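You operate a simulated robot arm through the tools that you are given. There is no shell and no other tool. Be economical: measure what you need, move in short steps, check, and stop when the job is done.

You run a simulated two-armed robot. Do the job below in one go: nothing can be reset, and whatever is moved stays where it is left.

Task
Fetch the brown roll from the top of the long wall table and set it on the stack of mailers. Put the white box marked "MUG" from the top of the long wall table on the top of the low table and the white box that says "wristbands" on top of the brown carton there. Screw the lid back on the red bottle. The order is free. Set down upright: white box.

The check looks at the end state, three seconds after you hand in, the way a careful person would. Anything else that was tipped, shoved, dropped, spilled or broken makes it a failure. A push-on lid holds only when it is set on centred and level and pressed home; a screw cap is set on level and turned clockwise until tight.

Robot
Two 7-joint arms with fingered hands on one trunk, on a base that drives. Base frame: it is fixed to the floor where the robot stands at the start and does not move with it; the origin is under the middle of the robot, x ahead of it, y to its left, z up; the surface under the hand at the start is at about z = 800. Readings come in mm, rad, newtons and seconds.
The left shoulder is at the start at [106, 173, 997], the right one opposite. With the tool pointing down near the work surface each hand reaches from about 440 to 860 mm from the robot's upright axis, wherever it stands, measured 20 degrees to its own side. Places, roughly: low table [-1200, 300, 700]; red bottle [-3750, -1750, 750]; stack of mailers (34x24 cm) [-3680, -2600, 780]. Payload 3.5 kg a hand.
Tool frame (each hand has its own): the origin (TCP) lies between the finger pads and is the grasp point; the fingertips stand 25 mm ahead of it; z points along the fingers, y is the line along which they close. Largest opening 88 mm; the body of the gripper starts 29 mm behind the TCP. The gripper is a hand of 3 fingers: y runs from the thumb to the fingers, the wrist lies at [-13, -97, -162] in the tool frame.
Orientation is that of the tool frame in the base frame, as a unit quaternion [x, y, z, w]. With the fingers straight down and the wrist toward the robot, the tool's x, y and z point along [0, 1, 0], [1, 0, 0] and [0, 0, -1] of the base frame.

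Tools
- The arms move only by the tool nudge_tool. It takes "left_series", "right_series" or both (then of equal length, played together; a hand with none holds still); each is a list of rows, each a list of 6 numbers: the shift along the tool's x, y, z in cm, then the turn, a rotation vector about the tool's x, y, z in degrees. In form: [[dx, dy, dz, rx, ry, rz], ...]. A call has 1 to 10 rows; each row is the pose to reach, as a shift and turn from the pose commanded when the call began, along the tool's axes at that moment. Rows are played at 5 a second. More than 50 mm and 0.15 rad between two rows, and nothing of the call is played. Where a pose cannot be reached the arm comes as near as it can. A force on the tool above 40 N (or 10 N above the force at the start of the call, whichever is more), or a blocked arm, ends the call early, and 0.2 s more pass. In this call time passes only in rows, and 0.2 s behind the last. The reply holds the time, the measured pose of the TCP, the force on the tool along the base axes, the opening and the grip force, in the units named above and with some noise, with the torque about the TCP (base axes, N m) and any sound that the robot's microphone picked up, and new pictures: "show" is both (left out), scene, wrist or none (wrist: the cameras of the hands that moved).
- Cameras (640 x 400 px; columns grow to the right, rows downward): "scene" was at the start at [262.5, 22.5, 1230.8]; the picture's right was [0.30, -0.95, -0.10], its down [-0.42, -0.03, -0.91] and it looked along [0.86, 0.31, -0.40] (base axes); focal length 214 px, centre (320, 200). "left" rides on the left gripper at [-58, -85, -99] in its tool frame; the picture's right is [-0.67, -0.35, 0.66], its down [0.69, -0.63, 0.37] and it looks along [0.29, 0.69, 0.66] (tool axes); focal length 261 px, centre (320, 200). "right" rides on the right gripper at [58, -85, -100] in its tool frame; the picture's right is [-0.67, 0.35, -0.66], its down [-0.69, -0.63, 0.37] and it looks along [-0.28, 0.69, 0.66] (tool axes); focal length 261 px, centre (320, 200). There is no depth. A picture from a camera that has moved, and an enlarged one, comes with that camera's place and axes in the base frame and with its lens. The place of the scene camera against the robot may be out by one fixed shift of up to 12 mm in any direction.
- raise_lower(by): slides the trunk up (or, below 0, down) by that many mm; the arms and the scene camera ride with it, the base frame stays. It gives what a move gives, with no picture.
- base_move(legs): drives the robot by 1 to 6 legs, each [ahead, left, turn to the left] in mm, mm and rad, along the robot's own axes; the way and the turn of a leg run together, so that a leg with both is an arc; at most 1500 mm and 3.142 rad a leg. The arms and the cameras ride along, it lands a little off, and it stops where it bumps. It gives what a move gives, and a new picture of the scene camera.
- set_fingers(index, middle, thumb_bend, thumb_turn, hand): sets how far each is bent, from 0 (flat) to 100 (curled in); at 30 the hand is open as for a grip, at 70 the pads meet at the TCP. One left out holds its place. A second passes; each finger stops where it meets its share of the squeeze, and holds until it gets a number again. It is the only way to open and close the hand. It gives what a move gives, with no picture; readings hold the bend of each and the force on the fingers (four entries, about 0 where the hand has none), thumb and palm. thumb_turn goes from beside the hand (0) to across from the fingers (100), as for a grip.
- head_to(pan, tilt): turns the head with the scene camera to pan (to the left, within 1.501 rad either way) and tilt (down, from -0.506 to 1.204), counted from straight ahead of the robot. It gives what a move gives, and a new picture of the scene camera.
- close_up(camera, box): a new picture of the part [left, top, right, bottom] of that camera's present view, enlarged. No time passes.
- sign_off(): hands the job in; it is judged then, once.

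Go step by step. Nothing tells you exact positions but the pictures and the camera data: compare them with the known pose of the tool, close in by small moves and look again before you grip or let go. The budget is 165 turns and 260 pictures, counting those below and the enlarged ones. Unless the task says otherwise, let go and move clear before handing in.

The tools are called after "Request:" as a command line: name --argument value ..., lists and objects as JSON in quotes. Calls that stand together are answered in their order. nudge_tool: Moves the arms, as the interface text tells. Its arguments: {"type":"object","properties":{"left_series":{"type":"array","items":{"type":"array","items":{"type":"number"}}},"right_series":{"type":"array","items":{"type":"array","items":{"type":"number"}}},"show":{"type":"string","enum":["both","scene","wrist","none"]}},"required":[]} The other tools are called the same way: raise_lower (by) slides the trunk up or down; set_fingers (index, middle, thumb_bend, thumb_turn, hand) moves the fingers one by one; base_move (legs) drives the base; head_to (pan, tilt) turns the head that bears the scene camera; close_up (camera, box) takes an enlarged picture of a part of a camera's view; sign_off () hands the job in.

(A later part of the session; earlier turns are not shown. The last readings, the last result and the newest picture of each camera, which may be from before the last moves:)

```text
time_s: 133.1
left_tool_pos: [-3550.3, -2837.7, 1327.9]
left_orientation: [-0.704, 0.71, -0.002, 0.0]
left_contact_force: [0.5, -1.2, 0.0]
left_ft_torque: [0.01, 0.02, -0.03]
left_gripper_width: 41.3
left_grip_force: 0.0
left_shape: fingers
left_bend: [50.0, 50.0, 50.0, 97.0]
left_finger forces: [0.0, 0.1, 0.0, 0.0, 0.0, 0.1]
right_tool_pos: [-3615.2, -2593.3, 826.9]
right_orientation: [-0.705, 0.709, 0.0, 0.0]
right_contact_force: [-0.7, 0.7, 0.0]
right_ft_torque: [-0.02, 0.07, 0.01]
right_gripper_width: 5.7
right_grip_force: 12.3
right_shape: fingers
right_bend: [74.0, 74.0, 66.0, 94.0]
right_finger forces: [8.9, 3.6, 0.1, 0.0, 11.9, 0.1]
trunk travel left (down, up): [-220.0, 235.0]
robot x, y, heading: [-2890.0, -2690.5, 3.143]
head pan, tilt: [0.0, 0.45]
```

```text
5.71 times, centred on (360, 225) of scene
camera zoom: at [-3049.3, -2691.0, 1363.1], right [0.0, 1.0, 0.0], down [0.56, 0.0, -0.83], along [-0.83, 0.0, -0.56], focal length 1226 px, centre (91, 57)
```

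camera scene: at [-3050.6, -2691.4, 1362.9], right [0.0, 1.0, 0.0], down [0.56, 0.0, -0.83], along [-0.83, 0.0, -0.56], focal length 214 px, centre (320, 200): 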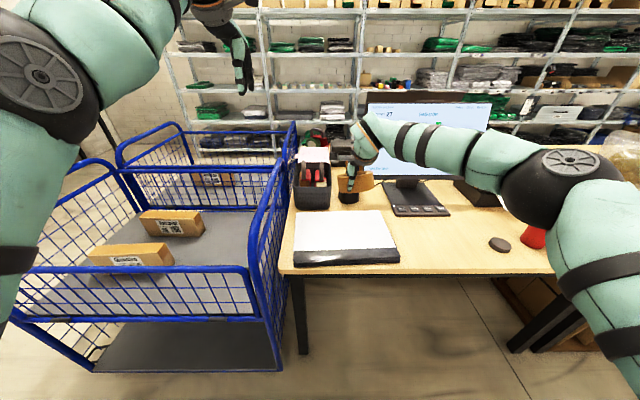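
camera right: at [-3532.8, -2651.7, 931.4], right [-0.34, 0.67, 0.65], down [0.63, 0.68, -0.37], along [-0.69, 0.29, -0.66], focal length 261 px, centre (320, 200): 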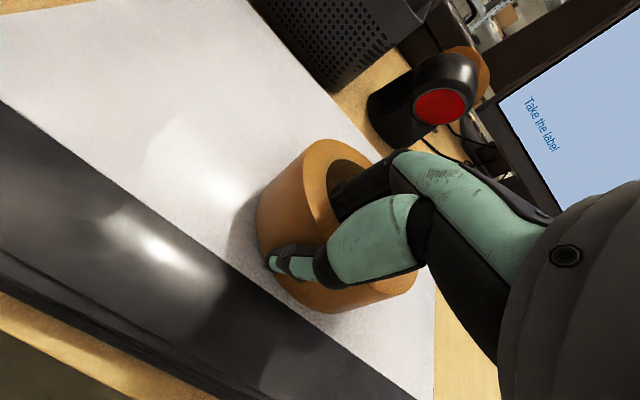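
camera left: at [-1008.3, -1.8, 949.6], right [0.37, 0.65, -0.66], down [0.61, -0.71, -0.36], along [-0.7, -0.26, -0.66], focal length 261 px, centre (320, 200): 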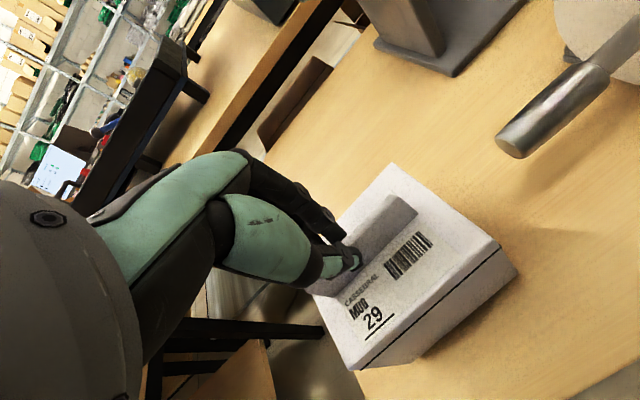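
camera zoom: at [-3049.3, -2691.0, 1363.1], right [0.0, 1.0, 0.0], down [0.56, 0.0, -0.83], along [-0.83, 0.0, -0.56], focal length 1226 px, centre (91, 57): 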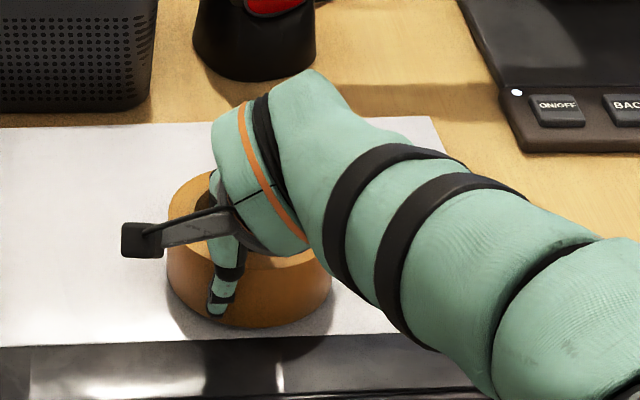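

It looks seated. I open the right hand gently.

Request:
nudge_tool --right_series '[[0, 0, 0.2, 0, 0, 0]]' --show "none"

Request:
set_fingers --hand "right" --index 58 --middle 58 --thumb_bend 50

Request:
close_up --camera "right" --box '[160, 80, 480, 360]'

```text
time_s: 133.5
left_tool_pos: [-3549.2, -2837.5, 1328.5]
left_orientation: [-0.704, 0.71, -0.002, 0.001]
left_contact_force: [0.0, -0.8, 0.0]
left_ft_torque: [-0.03, -0.02, -0.04]
left_gripper_width: 41.4
left_grip_force: 0.1
left_shape: fingers
left_bend: [50.0, 50.0, 50.0, 97.0]
left_finger forces: [0.1, 0.0, 0.0, 0.0, 0.1, 0.1]
right_tool_pos: [-3615.1, -2592.9, 824.7]
right_orientation: [-0.705, 0.709, 0.0, 0.0]
right_contact_force: [-0.8, -0.7, -0.9]
right_ft_torque: [0.03, 0.08, -0.04]
right_gripper_width: 5.8
right_grip_force: 12.7
right_shape: fingers
right_bend: [74.0, 74.0, 66.0, 94.0]
right_finger forces: [9.4, 4.0, 0.1, 0.0, 11.9, 0.0]
trunk travel left (down, up): [-220.0, 235.0]
robot x, y, heading: [-2890.4, -2685.8, 3.138]
head pan, tilt: [0.0, 0.45]
```

```text
time_s: 134.5
left_tool_pos: [-3549.3, -2837.5, 1328.6]
left_orientation: [-0.704, 0.71, -0.002, -0.001]
left_contact_force: [-0.7, -0.5, -0.5]
left_ft_torque: [0.0, 0.01, -0.01]
left_gripper_width: 41.4
left_grip_force: 0.1
left_shape: fingers
left_bend: [50.0, 50.0, 50.0, 97.0]
left_finger forces: [0.0, 0.0, 0.0, 0.0, 0.0, 0.1]
right_tool_pos: [-3616.4, -2594.1, 824.7]
right_orientation: [-0.705, 0.709, -0.001, 0.0]
right_contact_force: [0.1, 0.8, 0.7]
right_ft_torque: [0.03, -0.02, 0.03]
right_gripper_width: 33.0
right_grip_force: 0.1
right_shape: fingers
right_bend: [57.0, 57.0, 50.0, 97.0]
right_finger forces: [0.0, 0.1, 0.0, 0.0, 0.1, 0.0]
trunk travel left (down, up): [-220.0, 235.0]
robot x, y, heading: [-2896.2, -2686.0, 3.137]
head pan, tilt: [0.0, 0.45]
```

```text
1.43 times, centred on (320, 220) of right
camera zoom: at [-3532.1, -2651.1, 923.9], right [-0.34, 0.67, 0.65], down [0.63, 0.68, -0.37], along [-0.69, 0.29, -0.66], focal length 372 px, centre (320, 171)
```

zoom: 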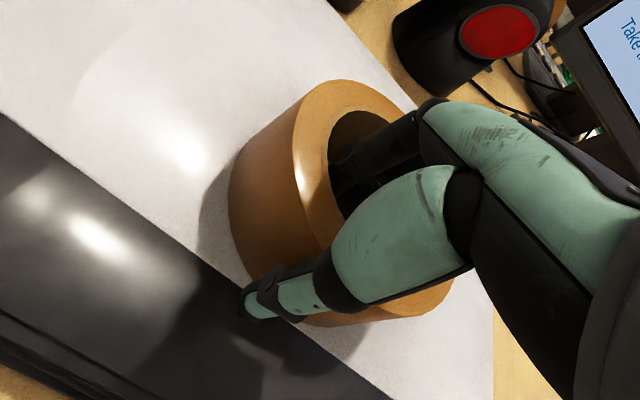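

Roll is free on the stack. I open a little wider and raise the hand.

Request:
set_fingers --hand "right" --index 45 --middle 45 --thumb_bend 40

Request:
nudge_tool --right_series '[[0, 0, -1.5, 0, 0, 0], [0, 0, -4, 0, 0, 0], [0, 0, -7, 0, 0, 0], [0, 0, -11, 0, 0, 0], [0, 0, -15, 0, 0, 0], [0, 0, -19, 0, 0, 0]]' --show "both"

```text
time_s: 135.5
left_tool_pos: [-3549.4, -2838.6, 1328.2]
left_orientation: [-0.704, 0.71, -0.002, -0.001]
left_contact_force: [-0.8, -0.1, -0.1]
left_ft_torque: [-0.01, 0.0, 0.0]
left_gripper_width: 41.2
left_grip_force: 0.1
left_shape: fingers
left_bend: [50.0, 50.0, 50.0, 97.0]
left_finger forces: [0.0, 0.0, 0.1, 0.0, 0.0, 0.0]
right_tool_pos: [-3615.5, -2592.8, 825.0]
right_orientation: [-0.705, 0.709, -0.001, 0.0]
right_contact_force: [0.3, -0.5, 0.3]
right_ft_torque: [0.02, 0.0, -0.02]
right_gripper_width: 57.5
right_grip_force: 0.0
right_shape: fingers
right_bend: [45.0, 45.0, 40.0, 97.0]
right_finger forces: [0.0, 0.0, 0.0, 0.0, 0.0, 0.0]
trunk travel left (down, up): [-220.0, 235.0]
robot x, y, heading: [-2895.0, -2688.0, 3.141]
head pan, tilt: [0.0, 0.45]
```

```text
time_s: 136.9
left_tool_pos: [-3548.4, -2838.3, 1328.7]
left_orientation: [-0.704, 0.71, -0.002, -0.001]
left_contact_force: [-0.2, 0.0, -0.3]
left_ft_torque: [0.01, -0.01, 0.0]
left_gripper_width: 41.3
left_grip_force: 0.1
left_shape: fingers
left_bend: [50.0, 50.0, 50.0, 97.0]
left_finger forces: [0.0, 0.0, 0.0, 0.1, 0.1, 0.1]
right_tool_pos: [-3614.9, -2592.6, 1017.7]
right_orientation: [-0.705, 0.709, -0.001, 0.0]
right_contact_force: [-0.2, 0.0, -0.9]
right_ft_torque: [-0.01, 0.01, 0.0]
right_gripper_width: 57.8
right_grip_force: 0.1
right_shape: fingers
right_bend: [45.0, 45.0, 40.0, 97.0]
right_finger forces: [0.1, 0.0, 0.1, 0.0, 0.0, 0.0]
trunk travel left (down, up): [-220.0, 235.0]
robot x, y, heading: [-2893.4, -2681.8, 3.138]
head pan, tilt: [0.0, 0.45]
camera scene: at [-3048.6, -2691.1, 1363.2], right [0.0, 1.0, 0.0], down [0.56, 0.0, -0.83], along [-0.83, 0.0, -0.56], focal length 214 px, centre (320, 200)
camera right: at [-3532.4, -2652.2, 1116.4], right [-0.34, 0.67, 0.66], down [0.63, 0.68, -0.37], along [-0.69, 0.29, -0.66], focal length 261 px, centre (320, 200)
```

scene: 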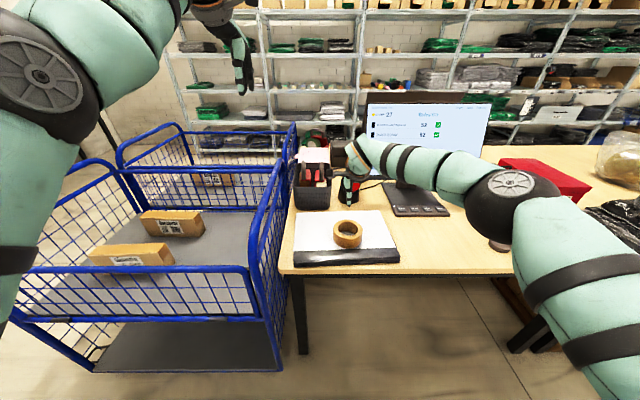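
right: 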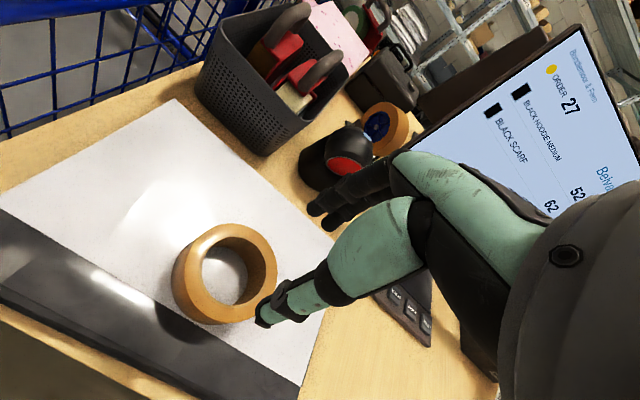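

Roll sits flat on the stack. I back off 200 mm, strafe right toward the bottle and look.

Request:
base_move --legs '[[-220, 0, 0], [0, -750, 0]]'

Request:
close_up --camera "scene" --box '[200, 120, 480, 295]'

```text
time_s: 142.3
left_tool_pos: [-3326.3, -2096.1, 1329.1]
left_orientation: [-0.705, 0.71, -0.001, -0.001]
left_contact_force: [-0.4, 0.1, -0.5]
left_ft_torque: [0.03, -0.02, -0.01]
left_gripper_width: 41.2
left_grip_force: 0.1
left_shape: fingers
left_bend: [50.0, 50.0, 50.0, 97.0]
left_finger forces: [0.0, 0.0, 0.1, 0.0, 0.1, 0.0]
right_tool_pos: [-3392.4, -1854.2, 1017.1]
right_orientation: [-0.706, 0.708, 0.0, 0.0]
right_contact_force: [-0.5, -0.9, -0.6]
right_ft_torque: [0.03, 0.0, -0.03]
right_gripper_width: 57.5
right_grip_force: 0.0
right_shape: fingers
right_bend: [45.0, 45.0, 40.0, 97.0]
right_finger forces: [0.1, 0.0, 0.1, 0.1, 0.0, 0.0]
trunk travel left (down, up): [-220.0, 235.0]
robot x, y, heading: [-2668.9, -1942.3, 3.137]
head pan, tilt: [0.0, 0.45]
camera scene: at [-2826.0, -1949.3, 1363.1], right [0.0, 1.0, 0.0], down [0.56, 0.0, -0.83], along [-0.83, 0.0, -0.56], focal length 214 px, centre (320, 200)
```

scene: 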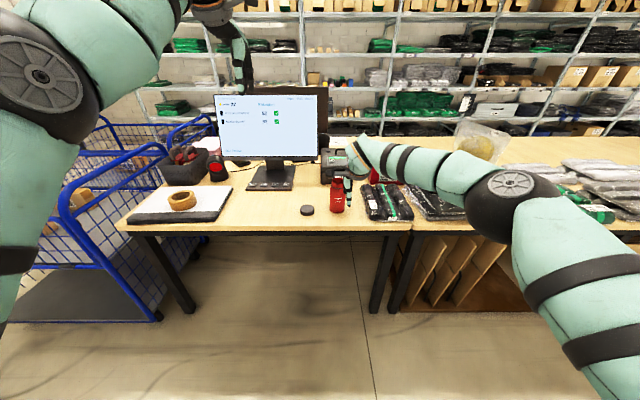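

```text
2.29 times, centred on (340, 208) of scene
camera zoom: at [-2826.0, -1949.3, 1363.1], right [0.0, 1.0, 0.0], down [0.56, 0.0, -0.83], along [-0.83, 0.0, -0.56], focal length 490 px, centre (274, 183)
```

zoom: 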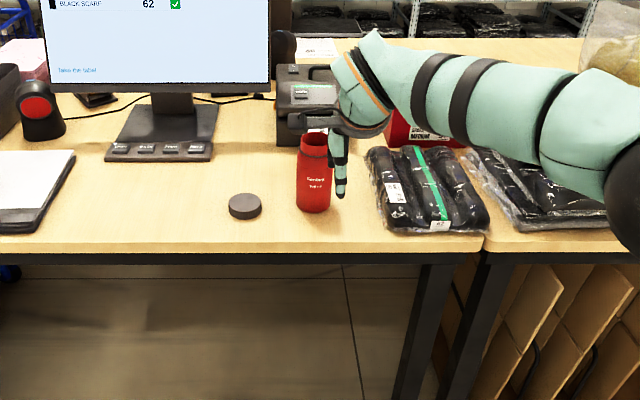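

Cap ≈ [-3618, -2007], bottle ≈ [-3650, -1868], ~165 mm tall. The left hand will take the cap, the right hand will hold the bottle. I pull the right hand back and drive in.

Request:
nudge_tool --right_series '[[-2, -3, -1, 0, 0, 0], [-4, -6, -2, 0, 0, 0], [-6, -9, -3, 0, 0, 0], [-8, -12, -4, 0, 0, 0], [-10, -15, -4, 0, 0, 0]]' --show "none"

Request:
base_move --legs '[[280, -30, 0]]'

```text
time_s: 143.5
left_tool_pos: [-3324.2, -2095.9, 1328.9]
left_orientation: [-0.705, 0.71, -0.003, -0.002]
left_contact_force: [0.0, -0.5, 0.1]
left_ft_torque: [0.01, 0.01, 0.04]
left_gripper_width: 41.2
left_grip_force: 0.1
left_shape: fingers
left_bend: [50.0, 50.0, 50.0, 97.0]
left_finger forces: [0.1, 0.0, 0.1, 0.0, 0.0, 0.0]
right_tool_pos: [-3242.0, -1750.9, 1054.1]
right_orientation: [-0.706, 0.708, 0.0, -0.002]
right_contact_force: [-0.3, -0.2, 0.6]
right_ft_torque: [-0.01, 0.01, -0.02]
right_gripper_width: 57.9
right_grip_force: 0.0
right_shape: fingers
right_bend: [45.0, 45.0, 40.0, 97.0]
right_finger forces: [0.2, 0.0, 0.1, 0.0, 0.0, 0.0]
trunk travel left (down, up): [-220.0, 235.0]
robot x, y, heading: [-2672.8, -1942.9, 3.139]
head pan, tilt: [0.0, 0.45]
```

```text
time_s: 145.4
left_tool_pos: [-3605.5, -2073.0, 1329.8]
left_orientation: [0.708, -0.706, 0.002, 0.0]
left_contact_force: [0.8, 0.3, -0.7]
left_ft_torque: [-0.03, 0.0, 0.0]
left_gripper_width: 41.3
left_grip_force: 0.0
left_shape: fingers
left_bend: [50.0, 50.0, 50.0, 97.0]
left_finger forces: [0.1, 0.0, 0.1, 0.0, 0.2, 0.0]
right_tool_pos: [-3524.0, -1728.8, 1054.3]
right_orientation: [0.709, -0.706, 0.001, 0.001]
right_contact_force: [-0.6, 0.2, 0.8]
right_ft_torque: [-0.02, -0.03, -0.06]
right_gripper_width: 57.7
right_grip_force: 0.0
right_shape: fingers
right_bend: [45.0, 45.0, 40.0, 97.0]
right_finger forces: [0.1, 0.0, 0.0, 0.1, 0.1, 0.0]
trunk travel left (down, up): [-220.0, 235.0]
robot x, y, heading: [-2951.0, -1913.6, -3.139]
head pan, tilt: [0.0, 0.45]
camera scene: at [-3106.2, -1920.9, 1363.4], right [-0.01, 1.0, 0.0], down [0.56, 0.0, -0.83], along [-0.83, 0.0, -0.56], focal length 214 px, centre (320, 200)
```

scene: 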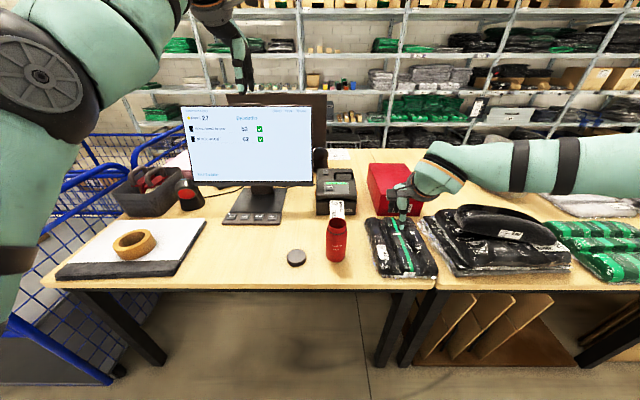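

I lower the left hand over the cap.

Request:
nudge_tool --left_series '[[-1, 0, 4, 0, 0, 0], [-2, 0, 8, 0, 0, 0], [-3, 0, 12, 0, 0, 0], [-4, 0.3, 16, 0, 0, 0], [-5, 0.6, 20, 0, 0, 0], [-6, 0.9, 24, 0, 0, 0], [-6.6, 1.2, 28, 0, 0, 0], [-6.6, 1.2, 32, 0, 0, 0], [-6.6, 1.2, 36, 0, 0, 0]]' --show "both"

Request:
set_fingers --hand "left" --index 30 --middle 30 --thumb_bend 30

```text
time_s: 147.4
left_tool_pos: [-3691.8, -1989.8, 960.4]
left_orientation: [-0.707, 0.708, -0.003, -0.002]
left_contact_force: [-0.4, -0.6, -0.2]
left_ft_torque: [0.0, 0.01, -0.01]
left_gripper_width: 41.2
left_grip_force: 0.1
left_shape: fingers
left_bend: [50.0, 50.0, 50.0, 97.0]
left_finger forces: [0.1, 0.0, 0.0, 0.1, 0.0, 0.1]
left hand out of reach, approached as far as the arm can: row 1, 2, 3, 4, 5, 6, 7, 8, 9
right_tool_pos: [-3526.9, -1727.9, 1053.9]
right_orientation: [0.708, -0.706, 0.0, 0.001]
right_contact_force: [-0.2, 0.1, -0.6]
right_ft_torque: [0.0, 0.01, 0.05]
right_gripper_width: 57.7
right_grip_force: 0.0
right_shape: fingers
right_bend: [45.0, 45.0, 40.0, 97.0]
right_finger forces: [0.0, 0.0, 0.1, 0.1, 0.0, 0.1]
trunk travel left (down, up): [-220.0, 235.0]
robot x, y, heading: [-2953.1, -1912.1, -3.137]
head pan, tilt: [0.0, 0.45]
camera scene: at [-3108.2, -1920.8, 1363.0], right [-0.01, 1.0, 0.0], down [0.56, 0.0, -0.83], along [-0.83, 0.0, -0.56], focal length 214 px, centre (320, 200)
camera left: at [-3606.7, -1931.2, 1060.7], right [0.35, 0.67, -0.66], down [0.63, -0.69, -0.36], along [-0.69, -0.29, -0.66], focal length 261 px, centre (320, 200)
```

scene: 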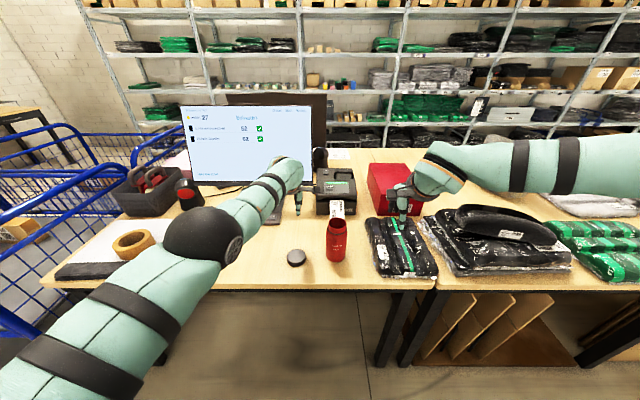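
left: 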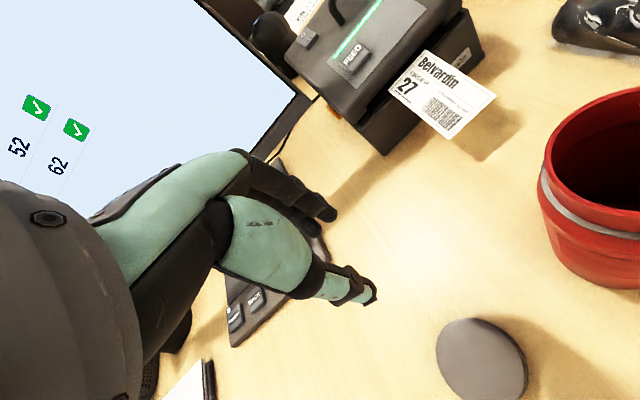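

```text
time_s: 148.4
left_tool_pos: [-3691.4, -1990.3, 961.2]
left_orientation: [0.707, -0.707, 0.002, 0.0]
left_contact_force: [-0.5, 0.2, 0.2]
left_ft_torque: [0.01, 0.0, 0.02]
left_gripper_width: 84.3
left_grip_force: 0.0
left_shape: fingers
left_bend: [30.0, 30.0, 30.0, 97.0]
left_finger forces: [0.1, 0.0, 0.0, 0.0, 0.1, 0.1]
right_tool_pos: [-3525.6, -1727.1, 1053.5]
right_orientation: [0.708, -0.706, 0.0, 0.001]
right_contact_force: [-0.3, -0.1, 0.1]
right_ft_torque: [-0.02, -0.02, 0.05]
right_gripper_width: 57.7
right_grip_force: 0.1
right_shape: fingers
right_bend: [45.0, 45.0, 40.0, 97.0]
right_finger forces: [0.0, 0.1, 0.0, 0.0, 0.0, 0.0]
trunk travel left (down, up): [-220.0, 235.0]
robot x, y, heading: [-2948.9, -1910.8, -3.137]
head pan, tilt: [0.0, 0.45]
```

Cap centre measured at about [-3626, -1997]. I position over it.

Request:
nudge_tool --left_series '[[0.3, -2.2, 2, 0, 0, 0], [0.6, -4.4, 4, 0, 0, 0], [0.7, -6.5, 6.5, 0, 0, 0], [0.7, -6.5, 9.5, 0, 0, 0]]' --show "both"

```text
time_s: 149.4
left_tool_pos: [-3674.0, -1981.8, 858.2]
left_orientation: [0.708, -0.706, 0.004, 0.0]
left_contact_force: [-0.9, -0.1, 0.3]
left_ft_torque: [-0.01, -0.03, 0.01]
left_gripper_width: 84.8
left_grip_force: 0.1
left_shape: fingers
left_bend: [30.0, 30.0, 30.0, 97.0]
left_finger forces: [0.0, 0.0, 0.0, 0.0, 0.1, 0.1]
left hand out of reach, approached as far as the arm can: row 1, 2, 3, 4
right_tool_pos: [-3526.4, -1729.0, 1053.4]
right_orientation: [0.708, -0.706, 0.0, 0.001]
right_contact_force: [-0.3, 0.3, 0.4]
right_ft_torque: [0.01, 0.0, 0.0]
right_gripper_width: 57.7
right_grip_force: 0.0
right_shape: fingers
right_bend: [45.0, 45.0, 40.0, 97.0]
right_finger forces: [0.1, 0.0, 0.0, 0.1, 0.0, 0.0]
trunk travel left (down, up): [-220.0, 235.0]
robot x, y, heading: [-2952.8, -1911.8, -3.135]
head pan, tilt: [0.0, 0.45]
camera scene: at [-3108.0, -1921.1, 1363.0], right [-0.01, 1.0, 0.0], down [0.56, 0.0, -0.83], along [-0.83, 0.0, -0.56], focal length 214 px, centre (320, 200)
camera left: at [-3588.9, -1922.2, 958.7], right [0.35, 0.67, -0.66], down [0.63, -0.69, -0.36], along [-0.69, -0.29, -0.66], focal length 261 px, centre (320, 200)
```

scene: 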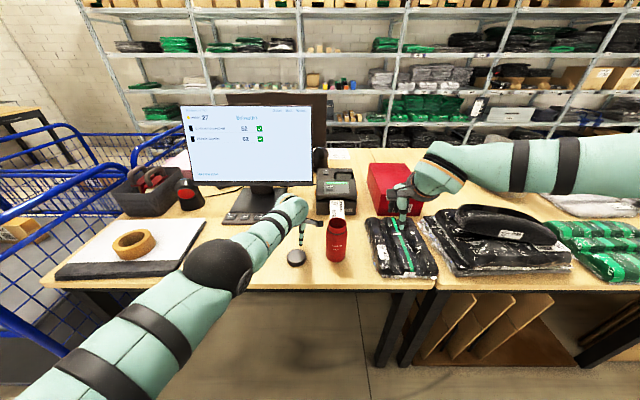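
left: 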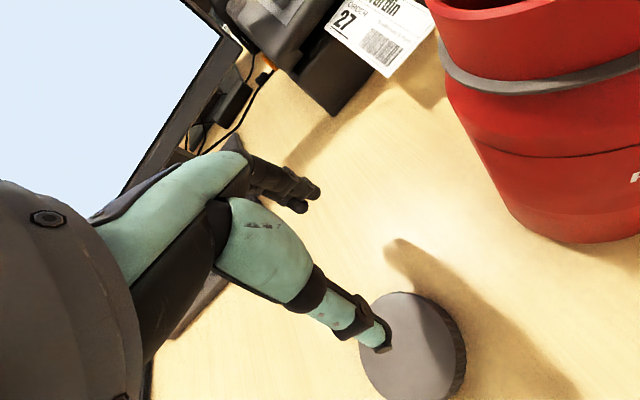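

The arm can't fold closer here, so I shift the base back 48 mm and 15 mm left instead.

Request:
base_move --legs '[[-48, 15, 0]]'

Request:
close_up --camera "left" --box '[160, 100, 560, 400]'

```text
time_s: 150.4
left_tool_pos: [-3628.9, -1996.1, 856.9]
left_orientation: [0.708, -0.706, 0.004, -0.001]
left_contact_force: [0.3, -0.3, -0.9]
left_ft_torque: [0.01, 0.03, -0.01]
left_gripper_width: 84.4
left_grip_force: 0.0
left_shape: fingers
left_bend: [30.0, 30.0, 30.0, 97.0]
left_finger forces: [0.0, 0.1, 0.0, 0.1, 0.1, 0.0]
right_tool_pos: [-3482.0, -1741.1, 1051.8]
right_orientation: [0.708, -0.706, 0.002, -0.001]
right_contact_force: [-0.5, 0.7, -0.3]
right_ft_torque: [0.02, 0.01, -0.01]
right_gripper_width: 57.8
right_grip_force: 0.0
right_shape: fingers
right_bend: [45.0, 45.0, 40.0, 97.0]
right_finger forces: [0.0, 0.1, 0.0, 0.1, 0.0, 0.0]
trunk travel left (down, up): [-220.0, 235.0]
robot x, y, heading: [-2907.2, -1931.7, -3.132]
head pan, tilt: [0.0, 0.45]
camera scene: at [-3064.0, -1934.6, 1362.4], right [-0.01, 1.0, 0.0], down [0.56, 0.0, -0.83], along [-0.83, -0.01, -0.56], focal length 214 px, centre (320, 200)
```

scene: 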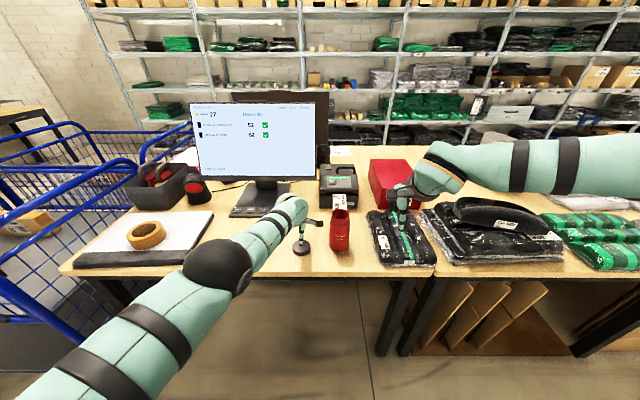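

```text
1.33 times, centred on (360, 250) of left
camera zoom: at [-3543.8, -1936.4, 957.0], right [0.35, 0.67, -0.66], down [0.63, -0.69, -0.36], along [-0.69, -0.29, -0.66], focal length 348 px, centre (267, 133)
```

zoom: 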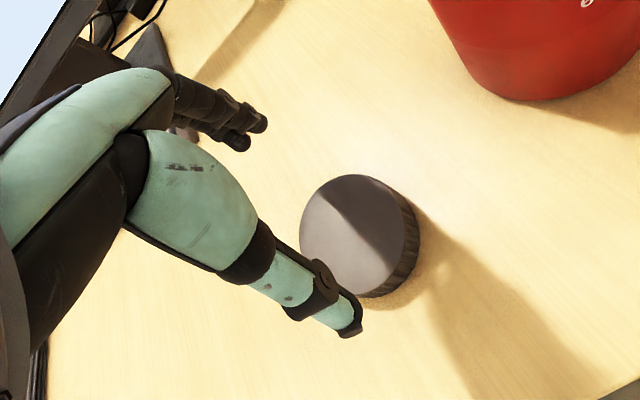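

Cap centre [-3626, -2001]; I descend onto it.

Request:
nudge_tool --left_series '[[0.4, -0.2, 2, 0, 0, 0], [0.4, -0.2, 4, 0, 0, 0], [0.4, -0.2, 5.5, 0, 0, 0], [0.4, -0.2, 6.5, 0, 0, 0]]' --show "wrist"

```text
time_s: 151.4
left_tool_pos: [-3616.0, -2010.8, 800.4]
left_orientation: [0.708, -0.706, 0.003, 0.001]
left_contact_force: [-0.3, -0.2, 0.9]
left_ft_torque: [0.02, 0.0, 0.01]
left_gripper_width: 84.9
left_grip_force: 0.1
left_shape: fingers
left_bend: [30.0, 30.0, 30.0, 97.0]
left_finger forces: [0.1, 0.0, 0.0, 0.1, 0.1, 0.1]
left hand out of reach, approached as far as the arm can: row 2, 3, 4
right_tool_pos: [-3480.3, -1741.8, 1053.2]
right_orientation: [0.708, -0.706, 0.001, 0.0]
right_contact_force: [-0.6, -0.1, -0.3]
right_ft_torque: [0.02, 0.01, -0.02]
right_gripper_width: 57.7
right_grip_force: 0.1
right_shape: fingers
right_bend: [45.0, 45.0, 40.0, 97.0]
right_finger forces: [0.0, 0.0, 0.0, 0.0, 0.1, 0.0]
trunk travel left (down, up): [-220.0, 235.0]
robot x, y, heading: [-2906.4, -1927.4, -3.135]
head pan, tilt: [0.0, 0.45]
camera left: at [-3530.6, -1951.7, 900.5], right [0.35, 0.67, -0.66], down [0.63, -0.69, -0.36], along [-0.69, -0.29, -0.66], focal length 261 px, centre (320, 200)
```

left: 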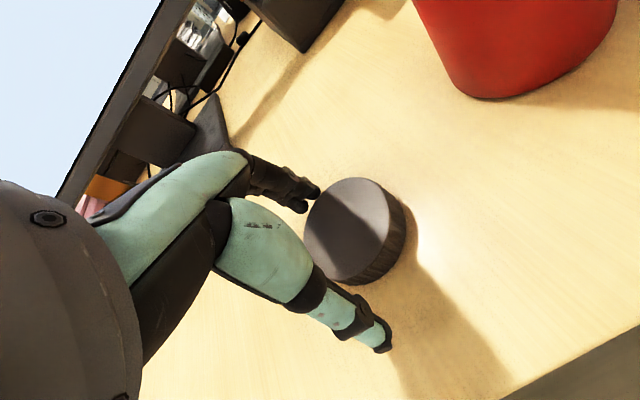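

The arm geometry is poor with the trunk this high. I raise the hand and lower the trunk by 130 mm.

Request:
nudge_tool --left_series '[[0, 0, -3, 0, 0, 0], [0, 0, -7, 0, 0, 0], [0, 0, -11, 0, 0, 0], [0, 0, -15, 0, 0, 0], [0, 0, -18, 0, 0, 0]]' --show "none"

Request:
raise_lower --by -130

Request:
close_up --camera "left" --box '[0, 0, 640, 400]'

Request:
close_up --camera "scene" --box '[0, 0, 640, 400]'

```text
time_s: 152.6
left_tool_pos: [-3614.7, -2009.8, 984.7]
left_orientation: [0.707, -0.707, 0.004, 0.0]
left_contact_force: [0.4, -0.2, -1.0]
left_ft_torque: [-0.04, -0.01, -0.02]
left_gripper_width: 85.0
left_grip_force: 0.1
left_shape: fingers
left_bend: [30.0, 30.0, 30.0, 97.0]
left_finger forces: [0.1, 0.0, 0.0, 0.0, 0.0, 0.0]
right_tool_pos: [-3478.5, -1742.4, 1052.8]
right_orientation: [0.709, -0.706, 0.0, 0.0]
right_contact_force: [0.3, -0.4, 0.2]
right_ft_torque: [0.04, -0.03, 0.06]
right_gripper_width: 57.6
right_grip_force: 0.1
right_shape: fingers
right_bend: [45.0, 45.0, 40.0, 97.0]
right_finger forces: [0.0, 0.1, 0.0, 0.1, 0.0, 0.0]
trunk travel left (down, up): [-220.0, 235.0]
robot x, y, heading: [-2904.6, -1928.0, -3.137]
head pan, tilt: [0.0, 0.45]
```

```text
time_s: 154.1
left_tool_pos: [-3615.0, -2010.6, 851.7]
left_orientation: [0.708, -0.706, 0.003, 0.001]
left_contact_force: [0.0, 0.5, -0.2]
left_ft_torque: [-0.05, 0.01, -0.01]
left_gripper_width: 85.1
left_grip_force: 0.1
left_shape: fingers
left_bend: [30.0, 30.0, 30.0, 97.0]
left_finger forces: [0.0, 0.0, 0.0, 0.0, 0.0, 0.0]
right_tool_pos: [-3477.7, -1742.9, 924.4]
right_orientation: [0.708, -0.706, -0.001, 0.001]
right_contact_force: [0.0, -0.4, 0.1]
right_ft_torque: [-0.02, -0.01, -0.05]
right_gripper_width: 57.4
right_grip_force: 0.0
right_shape: fingers
right_bend: [45.0, 45.0, 40.0, 97.0]
right_finger forces: [0.0, 0.1, 0.0, 0.1, 0.0, 0.0]
trunk travel left (down, up): [-90.0, 365.0]
robot x, y, heading: [-2902.0, -1925.8, -3.135]
head pan, tilt: [0.0, 0.45]
```

```text
1.00 times, centred on (320, 200) of left (not enlarged: the box is as wide or as high as the picture)
camera zoom: at [-3531.2, -1951.5, 951.8], right [0.35, 0.67, -0.66], down [0.63, -0.69, -0.36], along [-0.69, -0.29, -0.66], focal length 261 px, centre (320, 200)
```

zoom: 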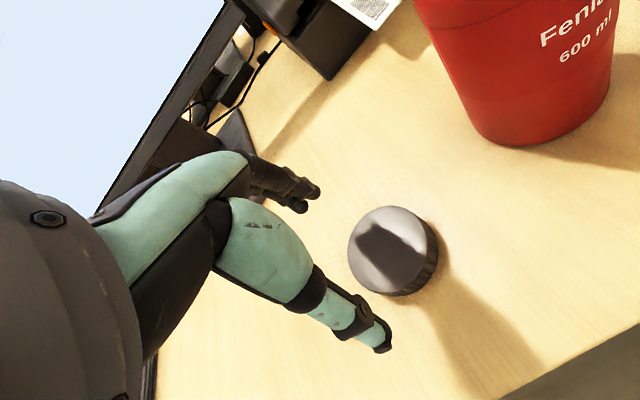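

```text
1.00 times, centred on (320, 200) of scene (not enlarged: the box is as wide or as high as the picture)
camera zoom: at [-3160.8, -1936.0, 1183.9], right [-0.01, 1.0, 0.0], down [0.72, 0.0, -0.7], along [-0.7, 0.0, -0.72], focal length 214 px, centre (320, 200)
```

zoom: 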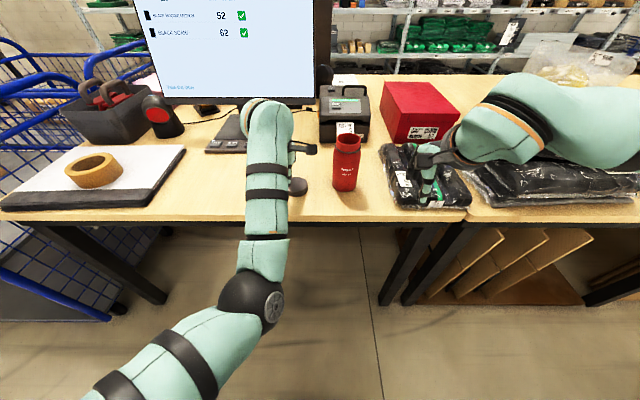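

Request:
nudge_tool --left_series '[[-1, 1.2, 1.5, 0, 0, 0], [-1, 1.2, 3.5, 0, 0, 0], [-1, 1.2, 5.2, 0, 0, 0], [-1, 1.2, 6.5, 0, 0, 0]]' --show "wrist"

```text
time_s: 155.1
left_tool_pos: [-3629.2, -2002.4, 786.2]
left_orientation: [0.708, -0.707, 0.004, 0.0]
left_contact_force: [0.1, -0.2, 0.5]
left_ft_torque: [0.0, -0.02, 0.02]
left_gripper_width: 85.2
left_grip_force: 0.3
left_shape: fingers
left_bend: [30.0, 30.0, 30.0, 97.0]
left_finger forces: [0.0, 0.2, 0.1, 0.0, 0.0, 0.0]
right_tool_pos: [-3479.1, -1743.3, 924.8]
right_orientation: [0.708, -0.706, 0.0, 0.001]
right_contact_force: [0.1, -0.9, 0.1]
right_ft_torque: [0.02, 0.0, 0.01]
right_gripper_width: 57.7
right_grip_force: 0.0
right_shape: fingers
right_bend: [45.0, 45.0, 40.0, 97.0]
right_finger forces: [0.1, 0.0, 0.1, 0.1, 0.1, 0.0]
trunk travel left (down, up): [-90.0, 365.0]
robot x, y, heading: [-2905.4, -1927.0, -3.133]
head pan, tilt: [0.0, 0.45]
camera left: at [-3543.9, -1942.9, 885.8], right [0.35, 0.67, -0.66], down [0.63, -0.69, -0.36], along [-0.69, -0.29, -0.66], focal length 261 px, centre (320, 200)
```

left: 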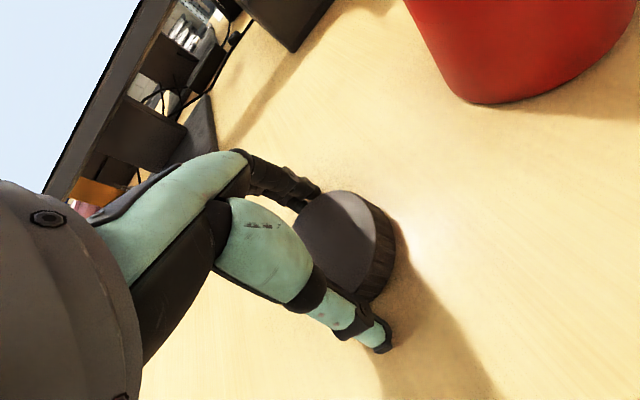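

Around the cap, tips just above the table. I centre slightly and close.

Request:
nudge_tool --left_series '[[-0.4, 0, 0, 0, 0, 0]]' --show "none"

Request:
set_fingers --hand "left" --index 60 --middle 60 --thumb_bend 60

Request:
close_up --camera "left" --box '[160, 100, 560, 400]'

```text
time_s: 155.5
left_tool_pos: [-3629.6, -1998.1, 786.2]
left_orientation: [0.708, -0.706, 0.004, 0.0]
left_contact_force: [0.1, 0.5, -0.1]
left_ft_torque: [0.02, 0.01, -0.04]
left_gripper_width: 85.0
left_grip_force: 0.2
left_shape: fingers
left_bend: [30.0, 30.0, 30.0, 97.0]
left_finger forces: [0.0, 0.2, 0.0, 0.0, 0.0, 0.0]
right_tool_pos: [-3478.7, -1742.8, 922.9]
right_orientation: [0.708, -0.706, 0.001, 0.0]
right_contact_force: [-0.2, -0.5, 0.0]
right_ft_torque: [0.05, -0.01, -0.01]
right_gripper_width: 57.4
right_grip_force: 0.1
right_shape: fingers
right_bend: [45.0, 45.0, 40.0, 97.0]
right_finger forces: [0.1, 0.0, 0.1, 0.1, 0.0, 0.0]
trunk travel left (down, up): [-90.0, 365.0]
robot x, y, heading: [-2899.5, -1928.9, -3.134]
head pan, tilt: [0.0, 0.45]
```

```text
time_s: 156.5
left_tool_pos: [-3627.2, -1996.5, 790.0]
left_orientation: [0.708, -0.706, 0.001, 0.003]
left_contact_force: [-7.0, 0.8, 22.0]
left_ft_torque: [-0.17, 1.01, -0.09]
left_gripper_width: 56.3
left_grip_force: 26.4
left_shape: fingers
left_bend: [44.0, 46.0, 45.0, 96.0]
left_finger forces: [12.5, 24.6, 0.0, 0.0, 15.5, 0.0]
right_tool_pos: [-3477.4, -1741.7, 925.2]
right_orientation: [0.708, -0.706, -0.001, 0.002]
right_contact_force: [0.3, -0.5, -0.5]
right_ft_torque: [-0.01, -0.02, 0.01]
right_gripper_width: 57.8
right_grip_force: 0.0
right_shape: fingers
right_bend: [45.0, 45.0, 40.0, 97.0]
right_finger forces: [0.0, 0.0, 0.0, 0.1, 0.0, 0.0]
trunk travel left (down, up): [-90.0, 365.0]
robot x, y, heading: [-2903.2, -1926.5, -3.133]
head pan, tilt: [0.0, 0.45]
```

```text
1.33 times, centred on (360, 250) of left
camera zoom: at [-3542.2, -1937.7, 889.2], right [0.35, 0.67, -0.66], down [0.63, -0.69, -0.36], along [-0.69, -0.29, -0.66], focal length 348 px, centre (267, 133)
```

zoom: 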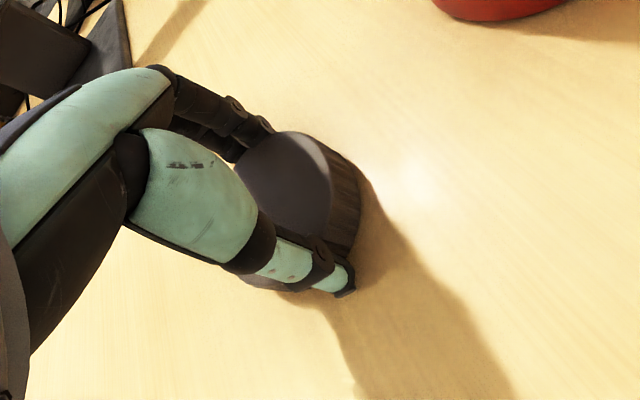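

Cap gripped (56 mm). I lift it.

Request:
nudge_tool --left_series '[[0, 0, -1, 0, 0, 0], [0, 0, -3, 0, 0, 0], [0, 0, -6, 0, 0, 0], [0, 0, -10, 0, 0, 0], [0, 0, -14, 0, 0, 0], [0, 0, -18, 0, 0, 0], [0, 0, -22, 0, 0, 0]]' --show "both"

```text
time_s: 158.1
left_tool_pos: [-3631.5, -2002.2, 1000.8]
left_orientation: [0.71, -0.704, 0.009, -0.002]
left_contact_force: [-0.6, 0.8, 0.1]
left_ft_torque: [-0.03, -0.02, 0.0]
left_gripper_width: 56.0
left_grip_force: 18.3
left_shape: fingers
left_bend: [47.0, 50.0, 45.0, 96.0]
left_finger forces: [9.5, 8.1, 0.1, 0.1, 17.8, 0.0]
right_tool_pos: [-3478.6, -1742.3, 923.6]
right_orientation: [0.708, -0.706, 0.001, 0.0]
right_contact_force: [0.2, 0.4, 0.1]
right_ft_torque: [0.02, -0.01, 0.03]
right_gripper_width: 57.8
right_grip_force: 0.1
right_shape: fingers
right_bend: [45.0, 45.0, 40.0, 97.0]
right_finger forces: [0.0, 0.1, 0.0, 0.0, 0.1, 0.0]
trunk travel left (down, up): [-90.0, 365.0]
robot x, y, heading: [-2905.9, -1928.8, -3.13]
head pan, tilt: [0.0, 0.45]
camera scene: at [-3161.1, -1936.2, 1183.7], right [-0.01, 1.0, 0.0], down [0.72, 0.0, -0.7], along [-0.7, 0.0, -0.72], focal length 214 px, centre (320, 200)
camera left: at [-3548.2, -1941.6, 1100.1], right [0.35, 0.67, -0.66], down [0.64, -0.68, -0.35], along [-0.68, -0.3, -0.67], focal length 261 px, centre (320, 200)
```

scene: 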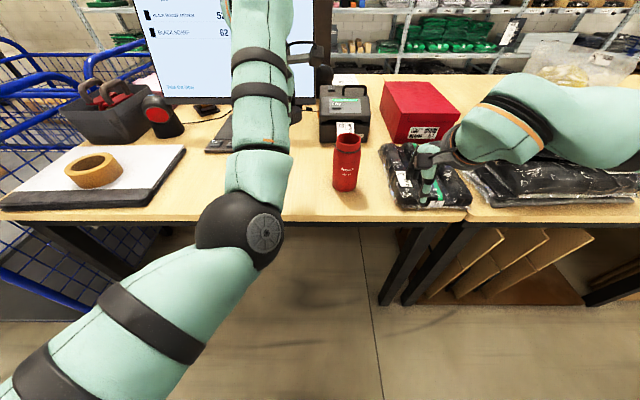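
left: 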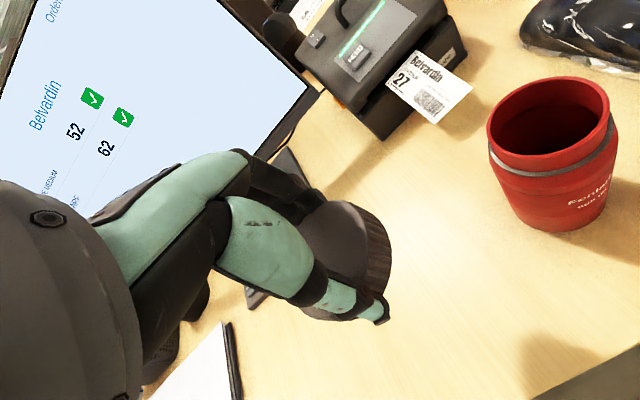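

Cap held. Now the right hand: I open it and swing it to point left (horizontal) beside the bottle, over the bags.

Request:
set_fingers --hand "right" --index 30 --middle 30 --thumb_bend 30

Request:
nudge_tool --right_series '[[-0.6, 0, -2, 0, 8.5, 0], [-1.2, 0, -4, 0, 17, 0], [-1.8, 0, -5, 0, 25.5, 0], [-2.4, 1, -5, 0, 34, 0], [-3, 2, -5, 0, 42.5, 0], [-3.6, 4, -5, 0, 51, 0], [-4.2, 6, -4, 0, 59.5, 0], [-4.8, 8, -3, 0, 68, 0], [-5.2, 10, -2, 0, 76.5, 0], [-5.2, 12, -1.5, 0, 85, 0]]' --show "both"

```text
time_s: 159.1
left_tool_pos: [-3632.1, -2003.1, 1002.0]
left_orientation: [0.711, -0.703, 0.005, -0.002]
left_contact_force: [-0.6, -0.5, -0.5]
left_ft_torque: [-0.02, -0.03, 0.0]
left_gripper_width: 56.2
left_grip_force: 18.1
left_shape: fingers
left_bend: [47.0, 50.0, 45.0, 96.0]
left_finger forces: [9.7, 8.1, 0.0, 0.0, 17.9, 0.0]
right_tool_pos: [-3478.9, -1742.1, 923.8]
right_orientation: [0.708, -0.707, 0.0, 0.001]
right_contact_force: [1.5, 0.3, 0.0]
right_ft_torque: [-0.02, -0.01, 0.0]
right_gripper_width: 84.3
right_grip_force: 0.1
right_shape: fingers
right_bend: [30.0, 30.0, 30.0, 97.0]
right_finger forces: [0.0, 0.0, 0.1, 0.0, 0.0, 0.1]
trunk travel left (down, up): [-90.0, 365.0]
robot x, y, heading: [-2904.8, -1930.8, -3.133]
head pan, tilt: [0.0, 0.45]
```

```text
time_s: 161.3
left_tool_pos: [-3632.7, -2002.6, 1004.2]
left_orientation: [0.712, -0.702, 0.005, -0.001]
left_contact_force: [-0.1, -0.5, 0.3]
left_ft_torque: [0.01, 0.02, -0.03]
left_gripper_width: 55.7
left_grip_force: 17.1
left_shape: fingers
left_bend: [47.0, 50.0, 45.0, 96.0]
left_finger forces: [9.6, 8.1, 0.0, 0.0, 17.9, 0.0]
right_tool_pos: [-3602.8, -1689.9, 938.1]
right_orientation: [0.521, -0.52, 0.479, 0.477]
right_contact_force: [0.8, -0.7, 0.5]
right_ft_torque: [-0.02, 0.0, 0.01]
right_gripper_width: 84.4
right_grip_force: 0.1
right_shape: fingers
right_bend: [30.0, 30.0, 30.0, 97.0]
right_finger forces: [0.1, 0.1, 0.0, 0.0, 0.0, 0.0]
trunk travel left (down, up): [-90.0, 365.0]
robot x, y, heading: [-2907.8, -1928.6, -3.138]
head pan, tilt: [0.0, 0.45]
camera scene: at [-3162.5, -1936.1, 1183.2], right [-0.01, 1.0, 0.0], down [0.72, 0.0, -0.7], along [-0.7, 0.0, -0.72], focal length 214 px, centre (320, 200)
camera right: at [-3518.5, -1595.3, 1003.4], right [-0.35, 0.71, -0.61], down [0.63, -0.3, -0.71], along [-0.69, -0.64, -0.34], focal length 261 px, centre (320, 200)
```

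scene: 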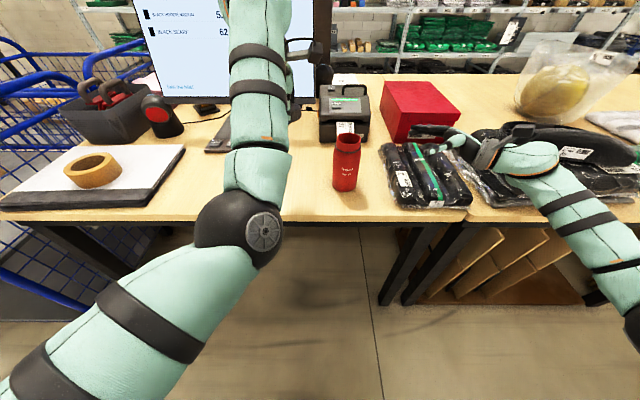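
right: 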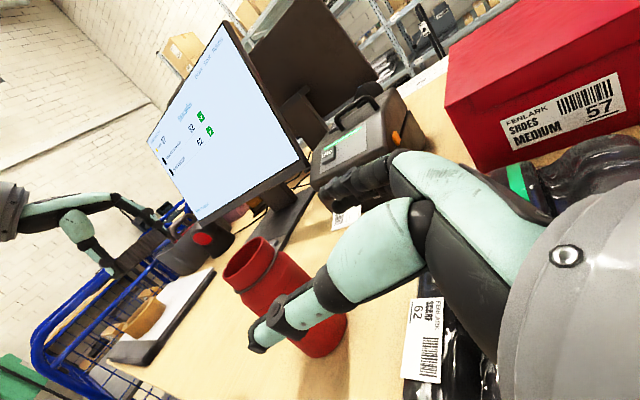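

Rim about [-3647, -1859, 902], bottle axis about [-3645, -1862]. I level the right hand and lower it beside the bottle at z ≈ 843.

Request:
nudge_tool --right_series '[[-2, 1, 1.2, 0, 2, 0], [-4, 2, 2.4, 0, 4, 0], [-6, 3, 3.6, 0, 5, 0], [-7.8, 4.2, 4.8, 0, 5, 0], [-9.1, 4.2, 4.8, 0, 5, 0]]' --show "both"

```text
time_s: 162.5
left_tool_pos: [-3632.8, -2002.7, 1003.7]
left_orientation: [0.711, -0.703, 0.004, -0.001]
left_contact_force: [-0.4, 0.2, 0.6]
left_ft_torque: [0.0, -0.04, 0.0]
left_gripper_width: 56.0
left_grip_force: 17.8
left_shape: fingers
left_bend: [47.0, 50.0, 45.0, 96.0]
left_finger forces: [9.5, 8.0, 0.0, 0.0, 17.7, 0.0]
right_tool_pos: [-3616.7, -1707.3, 903.4]
right_orientation: [0.507, -0.507, 0.494, 0.492]
right_contact_force: [-0.6, -0.1, -0.3]
right_ft_torque: [-0.04, 0.01, -0.03]
right_gripper_width: 84.4
right_grip_force: 0.1
right_shape: fingers
right_bend: [30.0, 30.0, 30.0, 97.0]
right_finger forces: [0.0, 0.0, 0.0, 0.0, 0.0, 0.1]
right hand out of reach, approached as far as the arm can: row 2, 3, 4, 5
trunk travel left (down, up): [-90.0, 365.0]
robot x, y, heading: [-2905.8, -1926.9, -3.132]
head pan, tilt: [0.0, 0.45]
camera scene: at [-3161.5, -1936.0, 1183.6], right [-0.01, 1.0, 0.0], down [0.72, 0.0, -0.7], along [-0.7, 0.0, -0.72], focal length 214 px, centre (320, 200)
camera right: at [-3535.0, -1608.5, 963.0], right [-0.35, 0.67, -0.65], down [0.63, -0.34, -0.69], along [-0.69, -0.65, -0.3], focal length 261 px, centre (320, 200)
```

scene: 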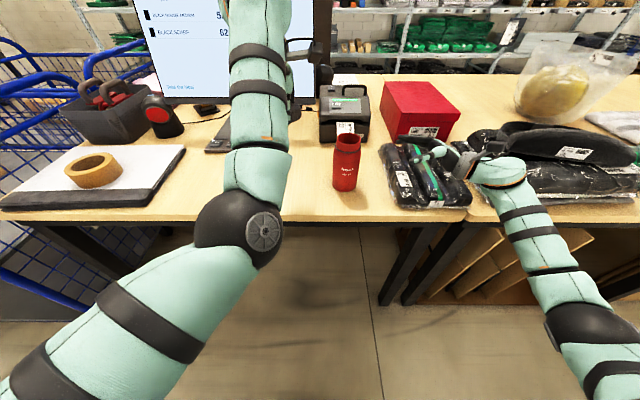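
right: 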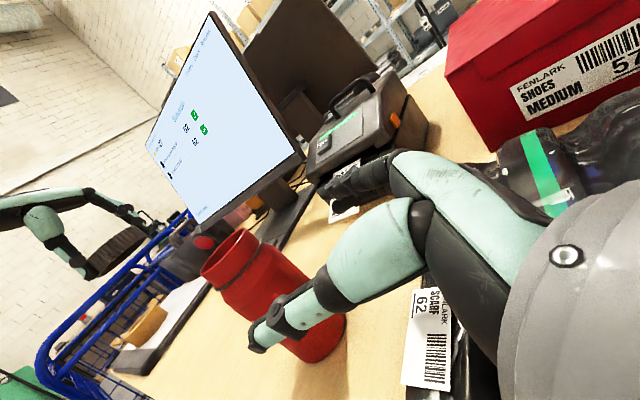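

The arm is at a limit with the hand straight sideways. I yaw the hand 45° so it points forward-left, an easier pose, and move to a standoff.

Request:
nudge_tool --right_series '[[0.3, -1, 1, -8, 0, 0], [0.3, -2, 2, -16, 0, 0], [0.3, -3, 3.2, -24, 0, 0], [0.3, -4, 4.4, -32, 0, 0], [0.3, -5, 5.6, -40, 0, 0], [0.3, -5.7, 6.8, -45, 0, 0]]' --show "both"

```text
time_s: 163.9
left_tool_pos: [-3632.8, -2006.0, 1003.5]
left_orientation: [0.711, -0.703, 0.003, -0.002]
left_contact_force: [-0.6, -0.1, -0.4]
left_ft_torque: [0.06, 0.0, 0.02]
left_gripper_width: 55.9
left_grip_force: 17.8
left_shape: fingers
left_bend: [47.0, 50.0, 45.0, 96.0]
left_finger forces: [9.5, 8.0, 0.0, 0.0, 17.8, 0.0]
right_tool_pos: [-3568.1, -1749.8, 894.1]
right_orientation: [0.309, -0.614, 0.294, 0.664]
right_contact_force: [0.9, 0.1, -0.5]
right_ft_torque: [-0.01, 0.03, -0.01]
right_gripper_width: 84.8
right_grip_force: 0.0
right_shape: fingers
right_bend: [30.0, 30.0, 30.0, 97.0]
right_finger forces: [0.1, 0.0, 0.0, 0.0, 0.0, 0.0]
right hand out of reach, approached as far as the arm can: row 5, 6
trunk travel left (down, up): [-90.0, 365.0]
robot x, y, heading: [-2905.4, -1931.5, -3.139]
head pan, tilt: [0.0, 0.45]
camera scene: at [-3161.8, -1938.9, 1183.5], right [-0.01, 1.0, 0.0], down [0.72, 0.01, -0.7], along [-0.7, 0.0, -0.72], focal length 214 px, centre (320, 200)
camera right: at [-3438.3, -1725.8, 941.3], right [0.1, 0.72, -0.69], down [0.2, -0.69, -0.69], along [-0.97, -0.07, -0.21], focal length 261 px, centre (320, 200)
```

scene: 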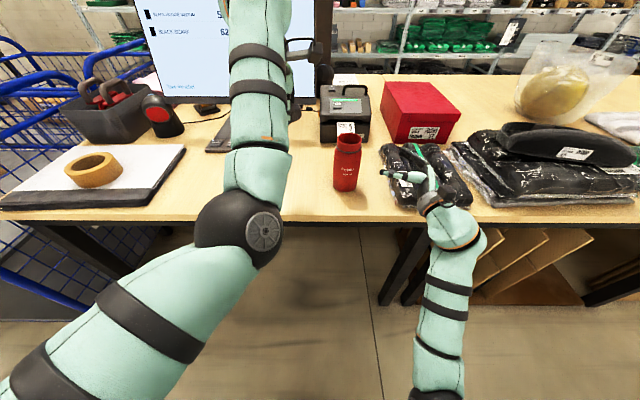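
right: 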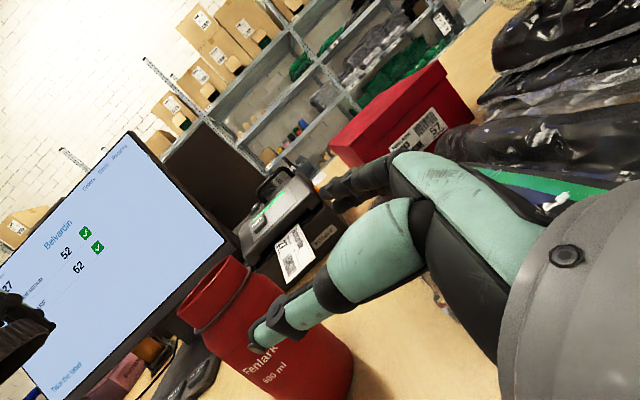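

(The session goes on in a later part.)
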